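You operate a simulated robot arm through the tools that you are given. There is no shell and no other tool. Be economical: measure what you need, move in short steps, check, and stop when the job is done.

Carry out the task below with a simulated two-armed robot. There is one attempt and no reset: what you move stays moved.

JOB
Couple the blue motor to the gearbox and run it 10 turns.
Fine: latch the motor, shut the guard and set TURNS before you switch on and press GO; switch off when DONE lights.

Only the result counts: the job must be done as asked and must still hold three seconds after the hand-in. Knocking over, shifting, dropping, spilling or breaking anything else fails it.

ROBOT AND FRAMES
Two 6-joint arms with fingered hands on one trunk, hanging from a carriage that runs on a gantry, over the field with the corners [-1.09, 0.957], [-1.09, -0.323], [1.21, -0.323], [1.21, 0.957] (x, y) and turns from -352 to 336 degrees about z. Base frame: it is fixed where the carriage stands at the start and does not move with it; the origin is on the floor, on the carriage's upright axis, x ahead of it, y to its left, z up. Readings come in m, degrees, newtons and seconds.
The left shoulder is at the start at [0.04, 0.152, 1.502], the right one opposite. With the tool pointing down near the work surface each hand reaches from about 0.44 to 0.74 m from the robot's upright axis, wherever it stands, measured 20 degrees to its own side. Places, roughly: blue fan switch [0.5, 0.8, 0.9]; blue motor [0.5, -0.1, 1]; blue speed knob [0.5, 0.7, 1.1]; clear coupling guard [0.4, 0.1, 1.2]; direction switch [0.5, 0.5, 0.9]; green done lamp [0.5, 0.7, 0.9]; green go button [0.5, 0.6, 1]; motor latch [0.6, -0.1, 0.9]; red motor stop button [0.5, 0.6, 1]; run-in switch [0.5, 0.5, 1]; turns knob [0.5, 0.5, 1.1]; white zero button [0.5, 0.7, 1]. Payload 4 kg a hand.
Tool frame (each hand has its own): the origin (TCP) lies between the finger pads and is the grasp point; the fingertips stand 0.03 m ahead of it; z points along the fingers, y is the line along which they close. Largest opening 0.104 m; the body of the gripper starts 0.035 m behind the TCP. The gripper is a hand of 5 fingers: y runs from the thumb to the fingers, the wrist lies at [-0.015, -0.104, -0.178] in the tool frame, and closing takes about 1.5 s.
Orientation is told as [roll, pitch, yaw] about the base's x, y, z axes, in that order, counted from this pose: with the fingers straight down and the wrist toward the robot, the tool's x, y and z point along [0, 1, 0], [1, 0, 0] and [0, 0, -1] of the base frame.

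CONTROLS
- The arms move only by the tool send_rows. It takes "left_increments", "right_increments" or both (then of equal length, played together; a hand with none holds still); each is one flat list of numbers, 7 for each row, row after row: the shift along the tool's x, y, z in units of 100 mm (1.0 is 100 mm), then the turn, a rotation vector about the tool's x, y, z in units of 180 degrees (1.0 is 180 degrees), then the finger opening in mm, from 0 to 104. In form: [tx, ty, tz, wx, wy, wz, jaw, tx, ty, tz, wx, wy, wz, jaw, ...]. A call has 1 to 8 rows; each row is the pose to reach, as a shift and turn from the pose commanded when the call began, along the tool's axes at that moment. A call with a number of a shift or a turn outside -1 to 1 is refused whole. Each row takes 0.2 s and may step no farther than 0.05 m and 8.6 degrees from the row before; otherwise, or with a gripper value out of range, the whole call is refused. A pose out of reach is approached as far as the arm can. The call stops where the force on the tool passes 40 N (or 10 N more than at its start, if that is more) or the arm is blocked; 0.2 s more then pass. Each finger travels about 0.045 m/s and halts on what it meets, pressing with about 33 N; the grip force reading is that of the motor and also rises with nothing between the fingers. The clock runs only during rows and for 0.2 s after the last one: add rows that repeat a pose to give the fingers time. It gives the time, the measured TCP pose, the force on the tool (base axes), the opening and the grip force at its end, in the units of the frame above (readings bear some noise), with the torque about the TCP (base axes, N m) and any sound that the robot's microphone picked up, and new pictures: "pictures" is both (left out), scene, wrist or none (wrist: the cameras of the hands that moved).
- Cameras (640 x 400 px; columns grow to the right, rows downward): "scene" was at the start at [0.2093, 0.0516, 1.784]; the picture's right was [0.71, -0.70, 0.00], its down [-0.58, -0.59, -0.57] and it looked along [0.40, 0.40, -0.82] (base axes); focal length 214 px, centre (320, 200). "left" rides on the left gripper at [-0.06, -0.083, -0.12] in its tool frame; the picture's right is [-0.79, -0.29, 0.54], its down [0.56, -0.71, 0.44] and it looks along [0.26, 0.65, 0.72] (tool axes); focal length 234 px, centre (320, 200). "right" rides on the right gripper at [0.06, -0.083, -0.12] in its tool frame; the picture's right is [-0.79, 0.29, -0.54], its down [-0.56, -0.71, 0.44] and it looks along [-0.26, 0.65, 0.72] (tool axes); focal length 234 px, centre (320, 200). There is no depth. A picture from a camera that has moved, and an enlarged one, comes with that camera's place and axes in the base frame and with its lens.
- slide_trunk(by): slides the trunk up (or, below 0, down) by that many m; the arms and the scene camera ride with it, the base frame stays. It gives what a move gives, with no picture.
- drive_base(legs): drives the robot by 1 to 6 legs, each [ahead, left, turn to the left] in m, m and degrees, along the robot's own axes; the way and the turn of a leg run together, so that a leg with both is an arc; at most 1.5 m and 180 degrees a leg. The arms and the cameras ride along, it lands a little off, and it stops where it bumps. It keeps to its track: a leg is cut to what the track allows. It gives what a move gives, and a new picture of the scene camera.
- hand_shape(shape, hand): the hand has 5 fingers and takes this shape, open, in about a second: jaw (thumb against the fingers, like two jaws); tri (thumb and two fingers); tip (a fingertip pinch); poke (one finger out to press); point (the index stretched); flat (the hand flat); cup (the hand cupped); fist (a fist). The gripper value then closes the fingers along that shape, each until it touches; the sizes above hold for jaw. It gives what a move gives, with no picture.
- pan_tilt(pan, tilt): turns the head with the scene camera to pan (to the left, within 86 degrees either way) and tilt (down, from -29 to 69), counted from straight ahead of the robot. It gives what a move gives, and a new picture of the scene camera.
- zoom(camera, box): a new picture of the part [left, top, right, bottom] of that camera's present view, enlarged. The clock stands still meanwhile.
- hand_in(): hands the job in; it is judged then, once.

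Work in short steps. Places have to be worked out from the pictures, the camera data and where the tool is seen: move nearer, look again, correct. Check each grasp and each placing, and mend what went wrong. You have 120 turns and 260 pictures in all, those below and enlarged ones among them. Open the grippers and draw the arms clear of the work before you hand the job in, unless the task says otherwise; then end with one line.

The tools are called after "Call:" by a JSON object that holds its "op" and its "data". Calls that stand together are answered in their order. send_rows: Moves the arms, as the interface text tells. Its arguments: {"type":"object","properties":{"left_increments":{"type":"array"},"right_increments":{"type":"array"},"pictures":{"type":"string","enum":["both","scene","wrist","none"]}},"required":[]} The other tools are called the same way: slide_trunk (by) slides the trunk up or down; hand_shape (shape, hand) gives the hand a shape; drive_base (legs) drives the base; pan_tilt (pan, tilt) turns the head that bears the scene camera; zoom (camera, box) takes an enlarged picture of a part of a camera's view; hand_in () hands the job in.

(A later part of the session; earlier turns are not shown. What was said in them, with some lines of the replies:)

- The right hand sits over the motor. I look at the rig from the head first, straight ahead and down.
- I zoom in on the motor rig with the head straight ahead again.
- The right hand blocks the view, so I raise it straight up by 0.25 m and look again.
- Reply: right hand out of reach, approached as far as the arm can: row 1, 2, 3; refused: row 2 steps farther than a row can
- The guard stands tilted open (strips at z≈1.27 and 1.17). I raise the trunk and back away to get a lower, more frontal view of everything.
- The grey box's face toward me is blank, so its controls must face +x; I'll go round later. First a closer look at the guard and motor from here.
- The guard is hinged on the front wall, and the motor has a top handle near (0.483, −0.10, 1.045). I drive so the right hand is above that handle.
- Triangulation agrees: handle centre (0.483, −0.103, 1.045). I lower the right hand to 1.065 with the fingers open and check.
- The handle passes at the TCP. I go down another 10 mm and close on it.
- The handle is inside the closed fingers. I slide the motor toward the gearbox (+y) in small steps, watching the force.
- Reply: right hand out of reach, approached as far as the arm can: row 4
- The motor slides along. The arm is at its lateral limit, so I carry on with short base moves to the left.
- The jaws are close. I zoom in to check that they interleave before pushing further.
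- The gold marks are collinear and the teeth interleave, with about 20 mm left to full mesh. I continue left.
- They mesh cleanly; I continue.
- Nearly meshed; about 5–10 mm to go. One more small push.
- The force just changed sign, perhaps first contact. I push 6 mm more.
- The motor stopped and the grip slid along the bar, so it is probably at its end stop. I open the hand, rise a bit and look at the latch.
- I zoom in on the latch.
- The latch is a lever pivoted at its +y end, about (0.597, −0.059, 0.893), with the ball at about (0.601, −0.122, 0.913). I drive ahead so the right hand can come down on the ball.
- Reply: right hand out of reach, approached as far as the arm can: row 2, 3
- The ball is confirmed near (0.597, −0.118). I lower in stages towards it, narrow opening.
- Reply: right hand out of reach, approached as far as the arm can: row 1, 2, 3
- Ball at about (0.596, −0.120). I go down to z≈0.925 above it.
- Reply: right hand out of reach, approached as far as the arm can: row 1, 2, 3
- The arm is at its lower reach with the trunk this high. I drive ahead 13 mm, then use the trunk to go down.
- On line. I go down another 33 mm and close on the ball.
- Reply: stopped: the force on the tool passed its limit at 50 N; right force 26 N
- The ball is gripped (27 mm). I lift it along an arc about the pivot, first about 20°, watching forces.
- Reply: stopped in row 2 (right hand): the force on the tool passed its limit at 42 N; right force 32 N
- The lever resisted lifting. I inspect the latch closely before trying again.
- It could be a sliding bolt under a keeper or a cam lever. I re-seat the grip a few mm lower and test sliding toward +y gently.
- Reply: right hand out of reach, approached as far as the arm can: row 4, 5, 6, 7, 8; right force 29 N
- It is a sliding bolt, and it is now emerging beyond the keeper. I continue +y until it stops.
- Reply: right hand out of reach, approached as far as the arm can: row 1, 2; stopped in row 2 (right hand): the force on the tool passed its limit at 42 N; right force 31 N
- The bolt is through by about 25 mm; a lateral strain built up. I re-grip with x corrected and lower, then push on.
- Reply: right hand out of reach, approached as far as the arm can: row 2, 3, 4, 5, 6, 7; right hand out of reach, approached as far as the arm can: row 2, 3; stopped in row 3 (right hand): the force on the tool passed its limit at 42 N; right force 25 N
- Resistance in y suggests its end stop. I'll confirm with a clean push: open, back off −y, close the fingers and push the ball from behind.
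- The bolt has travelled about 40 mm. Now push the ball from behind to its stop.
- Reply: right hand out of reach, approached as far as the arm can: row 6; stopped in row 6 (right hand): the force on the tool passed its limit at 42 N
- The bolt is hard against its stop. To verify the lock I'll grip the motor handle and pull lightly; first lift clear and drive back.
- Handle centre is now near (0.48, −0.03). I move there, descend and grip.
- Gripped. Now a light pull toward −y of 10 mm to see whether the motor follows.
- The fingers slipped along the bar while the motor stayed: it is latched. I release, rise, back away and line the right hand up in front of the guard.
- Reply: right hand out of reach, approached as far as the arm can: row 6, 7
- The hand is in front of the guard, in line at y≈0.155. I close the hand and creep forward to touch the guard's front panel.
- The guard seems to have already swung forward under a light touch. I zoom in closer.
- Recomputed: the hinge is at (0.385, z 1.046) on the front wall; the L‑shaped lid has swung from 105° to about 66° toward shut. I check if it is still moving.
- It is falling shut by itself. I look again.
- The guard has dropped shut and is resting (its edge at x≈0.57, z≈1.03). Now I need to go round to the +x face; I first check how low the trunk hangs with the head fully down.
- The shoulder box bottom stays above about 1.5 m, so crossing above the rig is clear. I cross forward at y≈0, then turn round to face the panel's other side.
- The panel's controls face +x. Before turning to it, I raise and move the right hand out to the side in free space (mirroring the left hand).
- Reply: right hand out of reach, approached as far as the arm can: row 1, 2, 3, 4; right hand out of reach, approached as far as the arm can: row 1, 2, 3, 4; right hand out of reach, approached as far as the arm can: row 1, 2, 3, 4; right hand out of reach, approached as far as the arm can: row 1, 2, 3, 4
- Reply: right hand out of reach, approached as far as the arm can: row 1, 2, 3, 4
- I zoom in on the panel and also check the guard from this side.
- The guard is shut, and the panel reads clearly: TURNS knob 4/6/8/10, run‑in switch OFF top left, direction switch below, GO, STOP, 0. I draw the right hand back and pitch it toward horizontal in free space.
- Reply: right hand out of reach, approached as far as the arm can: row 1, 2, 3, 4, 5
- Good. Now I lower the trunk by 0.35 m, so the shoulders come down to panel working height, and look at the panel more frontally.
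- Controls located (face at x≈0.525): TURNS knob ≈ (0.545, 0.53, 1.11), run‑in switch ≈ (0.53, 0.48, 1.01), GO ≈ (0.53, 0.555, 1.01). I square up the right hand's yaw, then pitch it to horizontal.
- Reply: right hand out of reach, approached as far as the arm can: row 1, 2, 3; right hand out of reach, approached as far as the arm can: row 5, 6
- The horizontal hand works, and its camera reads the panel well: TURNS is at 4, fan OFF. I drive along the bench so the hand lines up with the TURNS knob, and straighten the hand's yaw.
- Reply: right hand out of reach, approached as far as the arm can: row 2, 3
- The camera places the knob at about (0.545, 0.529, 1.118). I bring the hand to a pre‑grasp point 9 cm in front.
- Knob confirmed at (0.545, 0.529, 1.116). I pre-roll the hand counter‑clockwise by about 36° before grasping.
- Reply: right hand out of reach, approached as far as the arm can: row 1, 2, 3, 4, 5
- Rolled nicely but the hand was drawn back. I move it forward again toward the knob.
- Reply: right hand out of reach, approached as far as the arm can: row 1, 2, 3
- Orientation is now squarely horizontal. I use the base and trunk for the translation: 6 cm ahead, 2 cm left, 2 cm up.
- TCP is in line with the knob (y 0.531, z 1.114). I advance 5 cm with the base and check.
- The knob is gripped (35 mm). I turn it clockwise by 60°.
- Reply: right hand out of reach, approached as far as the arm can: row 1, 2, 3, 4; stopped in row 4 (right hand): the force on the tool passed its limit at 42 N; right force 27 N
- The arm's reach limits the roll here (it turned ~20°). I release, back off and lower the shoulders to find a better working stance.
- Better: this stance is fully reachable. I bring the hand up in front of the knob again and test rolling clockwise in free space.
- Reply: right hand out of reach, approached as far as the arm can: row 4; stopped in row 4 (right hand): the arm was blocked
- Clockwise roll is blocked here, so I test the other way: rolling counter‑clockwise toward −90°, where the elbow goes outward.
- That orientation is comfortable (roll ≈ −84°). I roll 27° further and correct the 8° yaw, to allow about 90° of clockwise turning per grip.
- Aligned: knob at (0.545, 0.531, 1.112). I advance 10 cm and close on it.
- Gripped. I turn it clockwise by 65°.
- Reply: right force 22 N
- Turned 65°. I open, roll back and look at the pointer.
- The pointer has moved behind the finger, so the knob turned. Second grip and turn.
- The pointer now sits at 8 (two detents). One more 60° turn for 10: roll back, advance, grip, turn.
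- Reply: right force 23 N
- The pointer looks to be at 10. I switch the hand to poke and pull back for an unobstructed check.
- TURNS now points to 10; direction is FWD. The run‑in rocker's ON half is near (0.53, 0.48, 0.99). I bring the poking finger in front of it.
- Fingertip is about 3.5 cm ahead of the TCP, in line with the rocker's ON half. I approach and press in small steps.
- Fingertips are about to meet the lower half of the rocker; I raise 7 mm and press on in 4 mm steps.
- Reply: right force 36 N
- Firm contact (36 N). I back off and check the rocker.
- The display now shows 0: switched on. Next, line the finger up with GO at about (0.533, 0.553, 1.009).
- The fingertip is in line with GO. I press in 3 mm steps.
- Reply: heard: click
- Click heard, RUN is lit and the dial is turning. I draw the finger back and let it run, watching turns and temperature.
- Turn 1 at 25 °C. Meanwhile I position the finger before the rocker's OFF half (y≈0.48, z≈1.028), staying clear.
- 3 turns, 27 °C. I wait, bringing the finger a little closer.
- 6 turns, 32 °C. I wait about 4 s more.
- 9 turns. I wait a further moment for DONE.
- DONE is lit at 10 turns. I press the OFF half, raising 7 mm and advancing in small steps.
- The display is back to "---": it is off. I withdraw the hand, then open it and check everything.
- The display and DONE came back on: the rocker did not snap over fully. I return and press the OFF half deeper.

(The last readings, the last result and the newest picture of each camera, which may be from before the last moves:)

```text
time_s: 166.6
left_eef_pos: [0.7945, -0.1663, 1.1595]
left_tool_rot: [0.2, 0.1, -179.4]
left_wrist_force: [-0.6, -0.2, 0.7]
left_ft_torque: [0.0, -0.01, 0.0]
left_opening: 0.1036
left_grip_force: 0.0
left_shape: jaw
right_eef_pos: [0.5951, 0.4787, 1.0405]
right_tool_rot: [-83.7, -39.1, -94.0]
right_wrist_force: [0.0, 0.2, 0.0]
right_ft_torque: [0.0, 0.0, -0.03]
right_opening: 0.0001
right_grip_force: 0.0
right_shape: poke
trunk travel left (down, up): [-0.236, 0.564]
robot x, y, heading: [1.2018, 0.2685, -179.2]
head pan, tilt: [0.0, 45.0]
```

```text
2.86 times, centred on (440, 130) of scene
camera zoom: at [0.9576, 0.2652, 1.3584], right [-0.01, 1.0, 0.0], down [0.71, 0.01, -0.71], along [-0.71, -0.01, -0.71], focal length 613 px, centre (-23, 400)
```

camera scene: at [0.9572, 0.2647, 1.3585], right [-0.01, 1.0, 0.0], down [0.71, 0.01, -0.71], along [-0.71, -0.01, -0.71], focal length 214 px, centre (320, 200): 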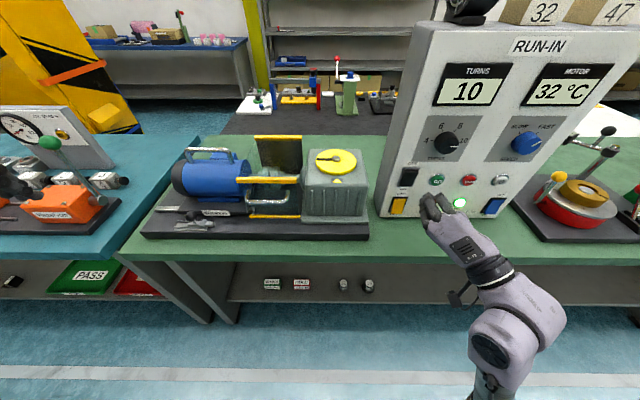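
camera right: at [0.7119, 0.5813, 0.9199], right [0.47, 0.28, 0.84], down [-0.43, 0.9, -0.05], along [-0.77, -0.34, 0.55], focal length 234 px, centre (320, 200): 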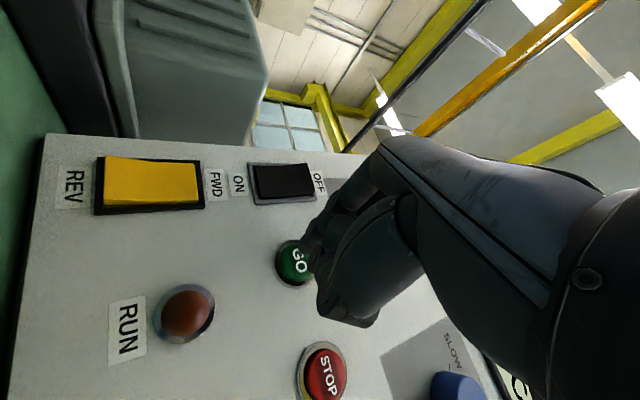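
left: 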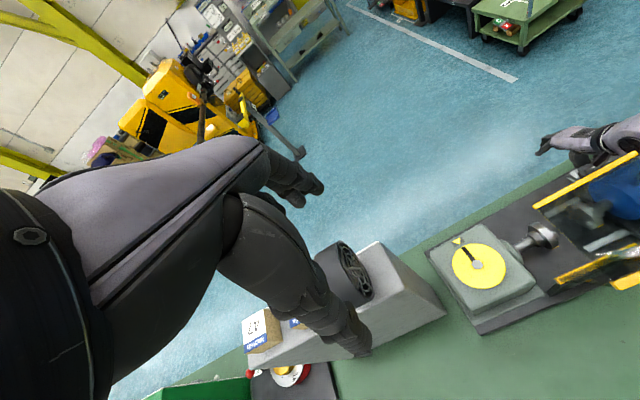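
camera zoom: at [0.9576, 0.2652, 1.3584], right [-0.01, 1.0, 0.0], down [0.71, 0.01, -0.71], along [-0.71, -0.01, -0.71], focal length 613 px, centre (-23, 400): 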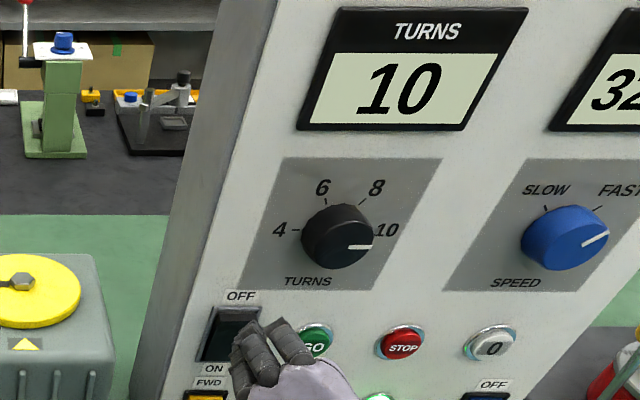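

I press again, 5 mm more to the left, and deeper until a firm force.

Call:
{"op": "send_rows", "data": {"right_increments": [0.03, 0.04, 0.15, 0, 0, 0, 0, 0.03, 0.04, 0.25, 0, 0, 0, 0, 0.03, 0.04, 0.29, 0, 0, 0, 0, 0.03, 0.04, 0.33, 0, 0, 0, 0, 0.03, 0.04, 0.36, 0, 0, 0, 0], "pictures": "none"}}

Call:
{"op": "zoom", "data": {"camera": "scene", "box": [360, 60, 520, 200]}}

```text
time_s: 168.0
left_eef_pos: [0.7966, -0.1672, 1.1574]
left_tool_rot: [0.2, 0.2, -179.5]
left_wrist_force: [-0.6, 0.1, 0.3]
left_ft_torque: [-0.02, 0.01, -0.02]
left_opening: 0.1039
left_grip_force: 0.0
left_shape: jaw
right_eef_pos: [0.5674, 0.4729, 1.0394]
right_tool_rot: [-84.3, -39.4, -93.6]
right_wrist_force: [19.7, 0.1, 0.1]
right_ft_torque: [0.04, -0.16, 0.1]
right_opening: 0.0
right_grip_force: 0.1
right_shape: poke
trunk travel left (down, up): [-0.236, 0.564]
robot x, y, heading: [1.1994, 0.2657, -179.3]
head pan, tilt: [0.0, 45.0]
stopped in row 5 (right hand): the force on the tool passed its limit at 41 N (the readings are from after the stop); the commanded pose is now the measured one
```

```text
2.86 times, centred on (440, 130) of scene
camera zoom: at [0.9607, 0.2648, 1.3575], right [-0.01, 1.0, 0.0], down [0.71, 0.01, -0.71], along [-0.7, -0.01, -0.71], focal length 613 px, centre (-23, 400)
```

zoom: 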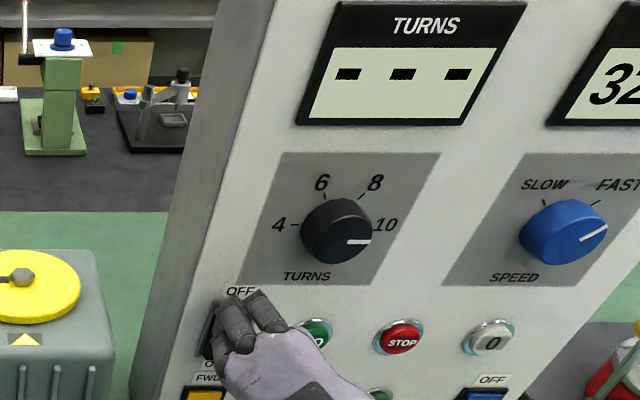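

Off again, this time with 41 N. I withdraw straight and watch the display.

Call:
{"op": "send_rows", "data": {"right_increments": [0, 0, -0.05, 0, 0, 0, 0, 0, 0, -0.15, 0, 0, 0, 0], "pictures": "none"}}

Call:
{"op": "zoom", "data": {"camera": "scene", "box": [360, 60, 520, 200]}}

Call:
{"op": "send_rows", "data": {"right_increments": [0, 0, -0.3, 0, 0, 0, 0, 0, 0, -0.7, 0, 0, 0, 0, 0, 0, -1.0, 0, 0, 0, 0], "pictures": "none"}}

Call:
{"op": "zoom", "data": {"camera": "scene", "box": [360, 60, 520, 200]}}

```text
time_s: 168.6
left_eef_pos: [0.7943, -0.1663, 1.1589]
left_tool_rot: [0.1, 0.0, -179.4]
left_wrist_force: [-0.3, -0.4, -0.7]
left_ft_torque: [-0.01, 0.01, 0.05]
left_opening: 0.1038
left_grip_force: 0.1
left_shape: jaw
right_eef_pos: [0.5773, 0.4737, 1.0408]
right_tool_rot: [-84.3, -39.3, -93.6]
right_wrist_force: [0.1, 0.5, 0.1]
right_ft_torque: [0.02, 0.0, 0.01]
right_opening: 0.0001
right_grip_force: 0.1
right_shape: poke
trunk travel left (down, up): [-0.236, 0.564]
robot x, y, heading: [1.1992, 0.2669, -179.3]
head pan, tilt: [0.0, 45.0]
```

```text
2.86 times, centred on (440, 130) of scene
camera zoom: at [0.9583, 0.2652, 1.3583], right [-0.01, 1.0, 0.0], down [0.71, 0.01, -0.71], along [-0.71, -0.01, -0.71], focal length 613 px, centre (-23, 400)
```

zoom: 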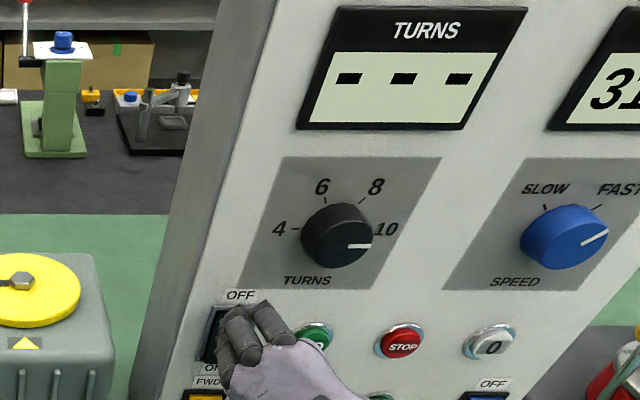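

```text
time_s: 169.4
left_eef_pos: [0.7948, -0.1668, 1.1585]
left_tool_rot: [0.1, 0.0, -179.4]
left_wrist_force: [-0.1, 0.4, 0.1]
left_ft_torque: [0.0, -0.01, 0.0]
left_opening: 0.1037
left_grip_force: 0.1
left_shape: jaw
right_eef_pos: [0.6767, 0.4737, 1.0495]
right_tool_rot: [-84.2, -39.3, -93.6]
right_wrist_force: [0.3, 0.5, 0.0]
right_ft_torque: [-0.01, 0.05, 0.0]
right_opening: 0.0
right_grip_force: 0.0
right_shape: poke
trunk travel left (down, up): [-0.236, 0.564]
robot x, y, heading: [1.1973, 0.2692, -179.8]
head pan, tilt: [0.0, 45.0]
```

```text
2.86 times, centred on (440, 130) of scene
camera zoom: at [0.9583, 0.2653, 1.3584], right [-0.01, 1.0, 0.0], down [0.71, 0.01, -0.71], along [-0.71, -0.01, -0.71], focal length 613 px, centre (-23, 400)
```

zoom: 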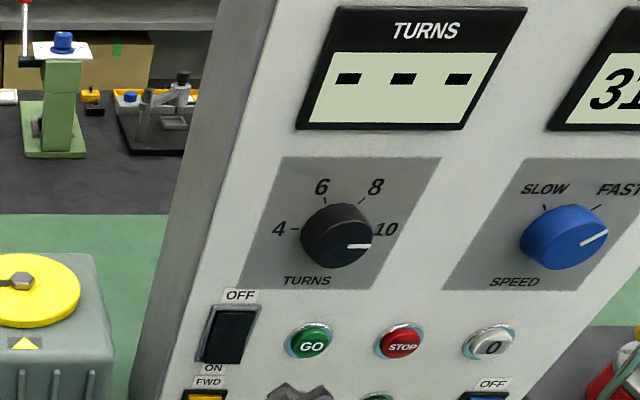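

The rocker has snapped over this time and stays OFF with the hand clear. I open the hand, move aside from the panel and check everything once more.

Call:
{"op": "hand_shape", "data": {"shape": "jaw", "hand": "right"}}

Call:
{"op": "slide_trunk", "data": {"by": 0.3}}

Call:
{"op": "pan_tilt", "data": {"pan": 0, "tilt": 52}}

Call:
{"op": "zoom", "data": {"camera": "scene", "box": [150, 110, 500, 300]}}

```text
time_s: 170.3
left_eef_pos: [0.7942, -0.1673, 1.1587]
left_tool_rot: [0.1, 0.0, -179.4]
left_wrist_force: [0.3, 0.4, 1.1]
left_ft_torque: [-0.01, 0.02, 0.04]
left_opening: 0.1039
left_grip_force: 0.1
left_shape: jaw
right_eef_pos: [0.6764, 0.4732, 1.0501]
right_tool_rot: [-84.3, -39.3, -93.5]
right_wrist_force: [0.5, 0.7, 1.0]
right_ft_torque: [-0.03, 0.01, 0.01]
right_opening: 0.1039
right_grip_force: 0.1
right_shape: jaw
trunk travel left (down, up): [-0.236, 0.564]
robot x, y, heading: [1.2009, 0.2679, -179.3]
head pan, tilt: [0.0, 45.0]
```

```text
time_s: 173.3
left_eef_pos: [0.7939, -0.1671, 1.4581]
left_tool_rot: [0.0, -0.1, -179.6]
left_wrist_force: [0.0, 0.3, 0.0]
left_ft_torque: [0.01, -0.02, 0.02]
left_opening: 0.1036
left_grip_force: 0.0
left_shape: jaw
right_eef_pos: [0.6771, 0.4735, 1.3499]
right_tool_rot: [-84.4, -39.3, -93.6]
right_wrist_force: [0.2, 0.5, 0.6]
right_ft_torque: [0.0, -0.02, -0.01]
right_opening: 0.104
right_grip_force: 0.0
right_shape: jaw
trunk travel left (down, up): [-0.536, 0.264]
robot x, y, heading: [1.1972, 0.27, -179.3]
head pan, tilt: [0.0, 45.0]
```

```text
time_s: 174.0
left_eef_pos: [0.7948, -0.1676, 1.459]
left_tool_rot: [0.0, 0.1, -179.5]
left_wrist_force: [-1.4, 0.6, -1.1]
left_ft_torque: [0.03, -0.02, 0.03]
left_opening: 0.1037
left_grip_force: 0.1
left_shape: jaw
right_eef_pos: [0.676, 0.4746, 1.349]
right_tool_rot: [-84.3, -39.3, -93.5]
right_wrist_force: [-0.3, -0.5, 0.7]
right_ft_torque: [-0.01, 0.0, 0.05]
right_opening: 0.1039
right_grip_force: 0.0
right_shape: jaw
trunk travel left (down, up): [-0.536, 0.264]
robot x, y, heading: [1.2018, 0.2686, -179.4]
head pan, tilt: [0.0, 52.0]
camera scene: at [0.964, 0.2652, 1.649], right [-0.01, 1.0, 0.0], down [0.79, 0.01, -0.62], along [-0.62, -0.01, -0.79], focal length 214 px, centre (320, 200)
```

scene: 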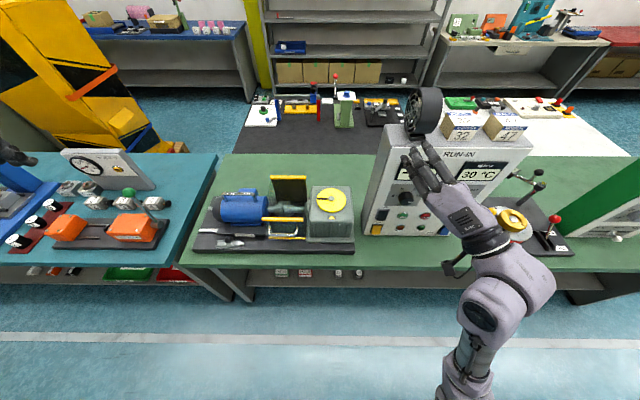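

```text
1.83 times, centred on (325, 205) of scene
camera zoom: at [0.964, 0.2652, 1.649], right [-0.01, 1.0, 0.0], down [0.79, 0.01, -0.62], along [-0.62, -0.01, -0.79], focal length 392 px, centre (311, 191)
```

zoom: 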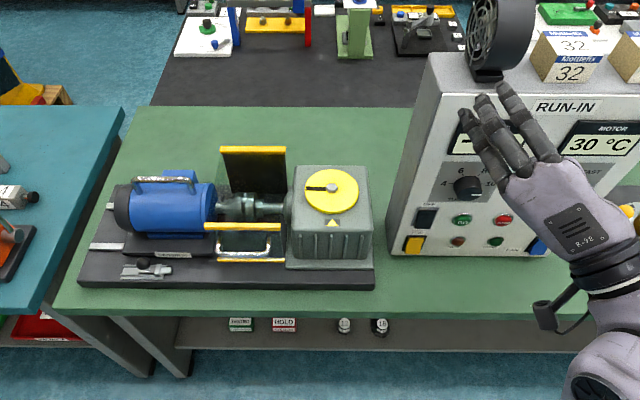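

The motor is coupled and latched, the guard is shut, the run finished at 10 turns, the switch is OFF and both hands are open and clear. I hand in.

Call:
{"op": "hand_in", "data": {}}

```text
The job is handed in.
```

The blue motor is coupled to the gearbox and latched, the guard is shut, and it ran 10 turns until DONE lit. The run-in switch is now off; my first press did not hold, so the panel came back on showing 10 and DONE until I pressed it again.
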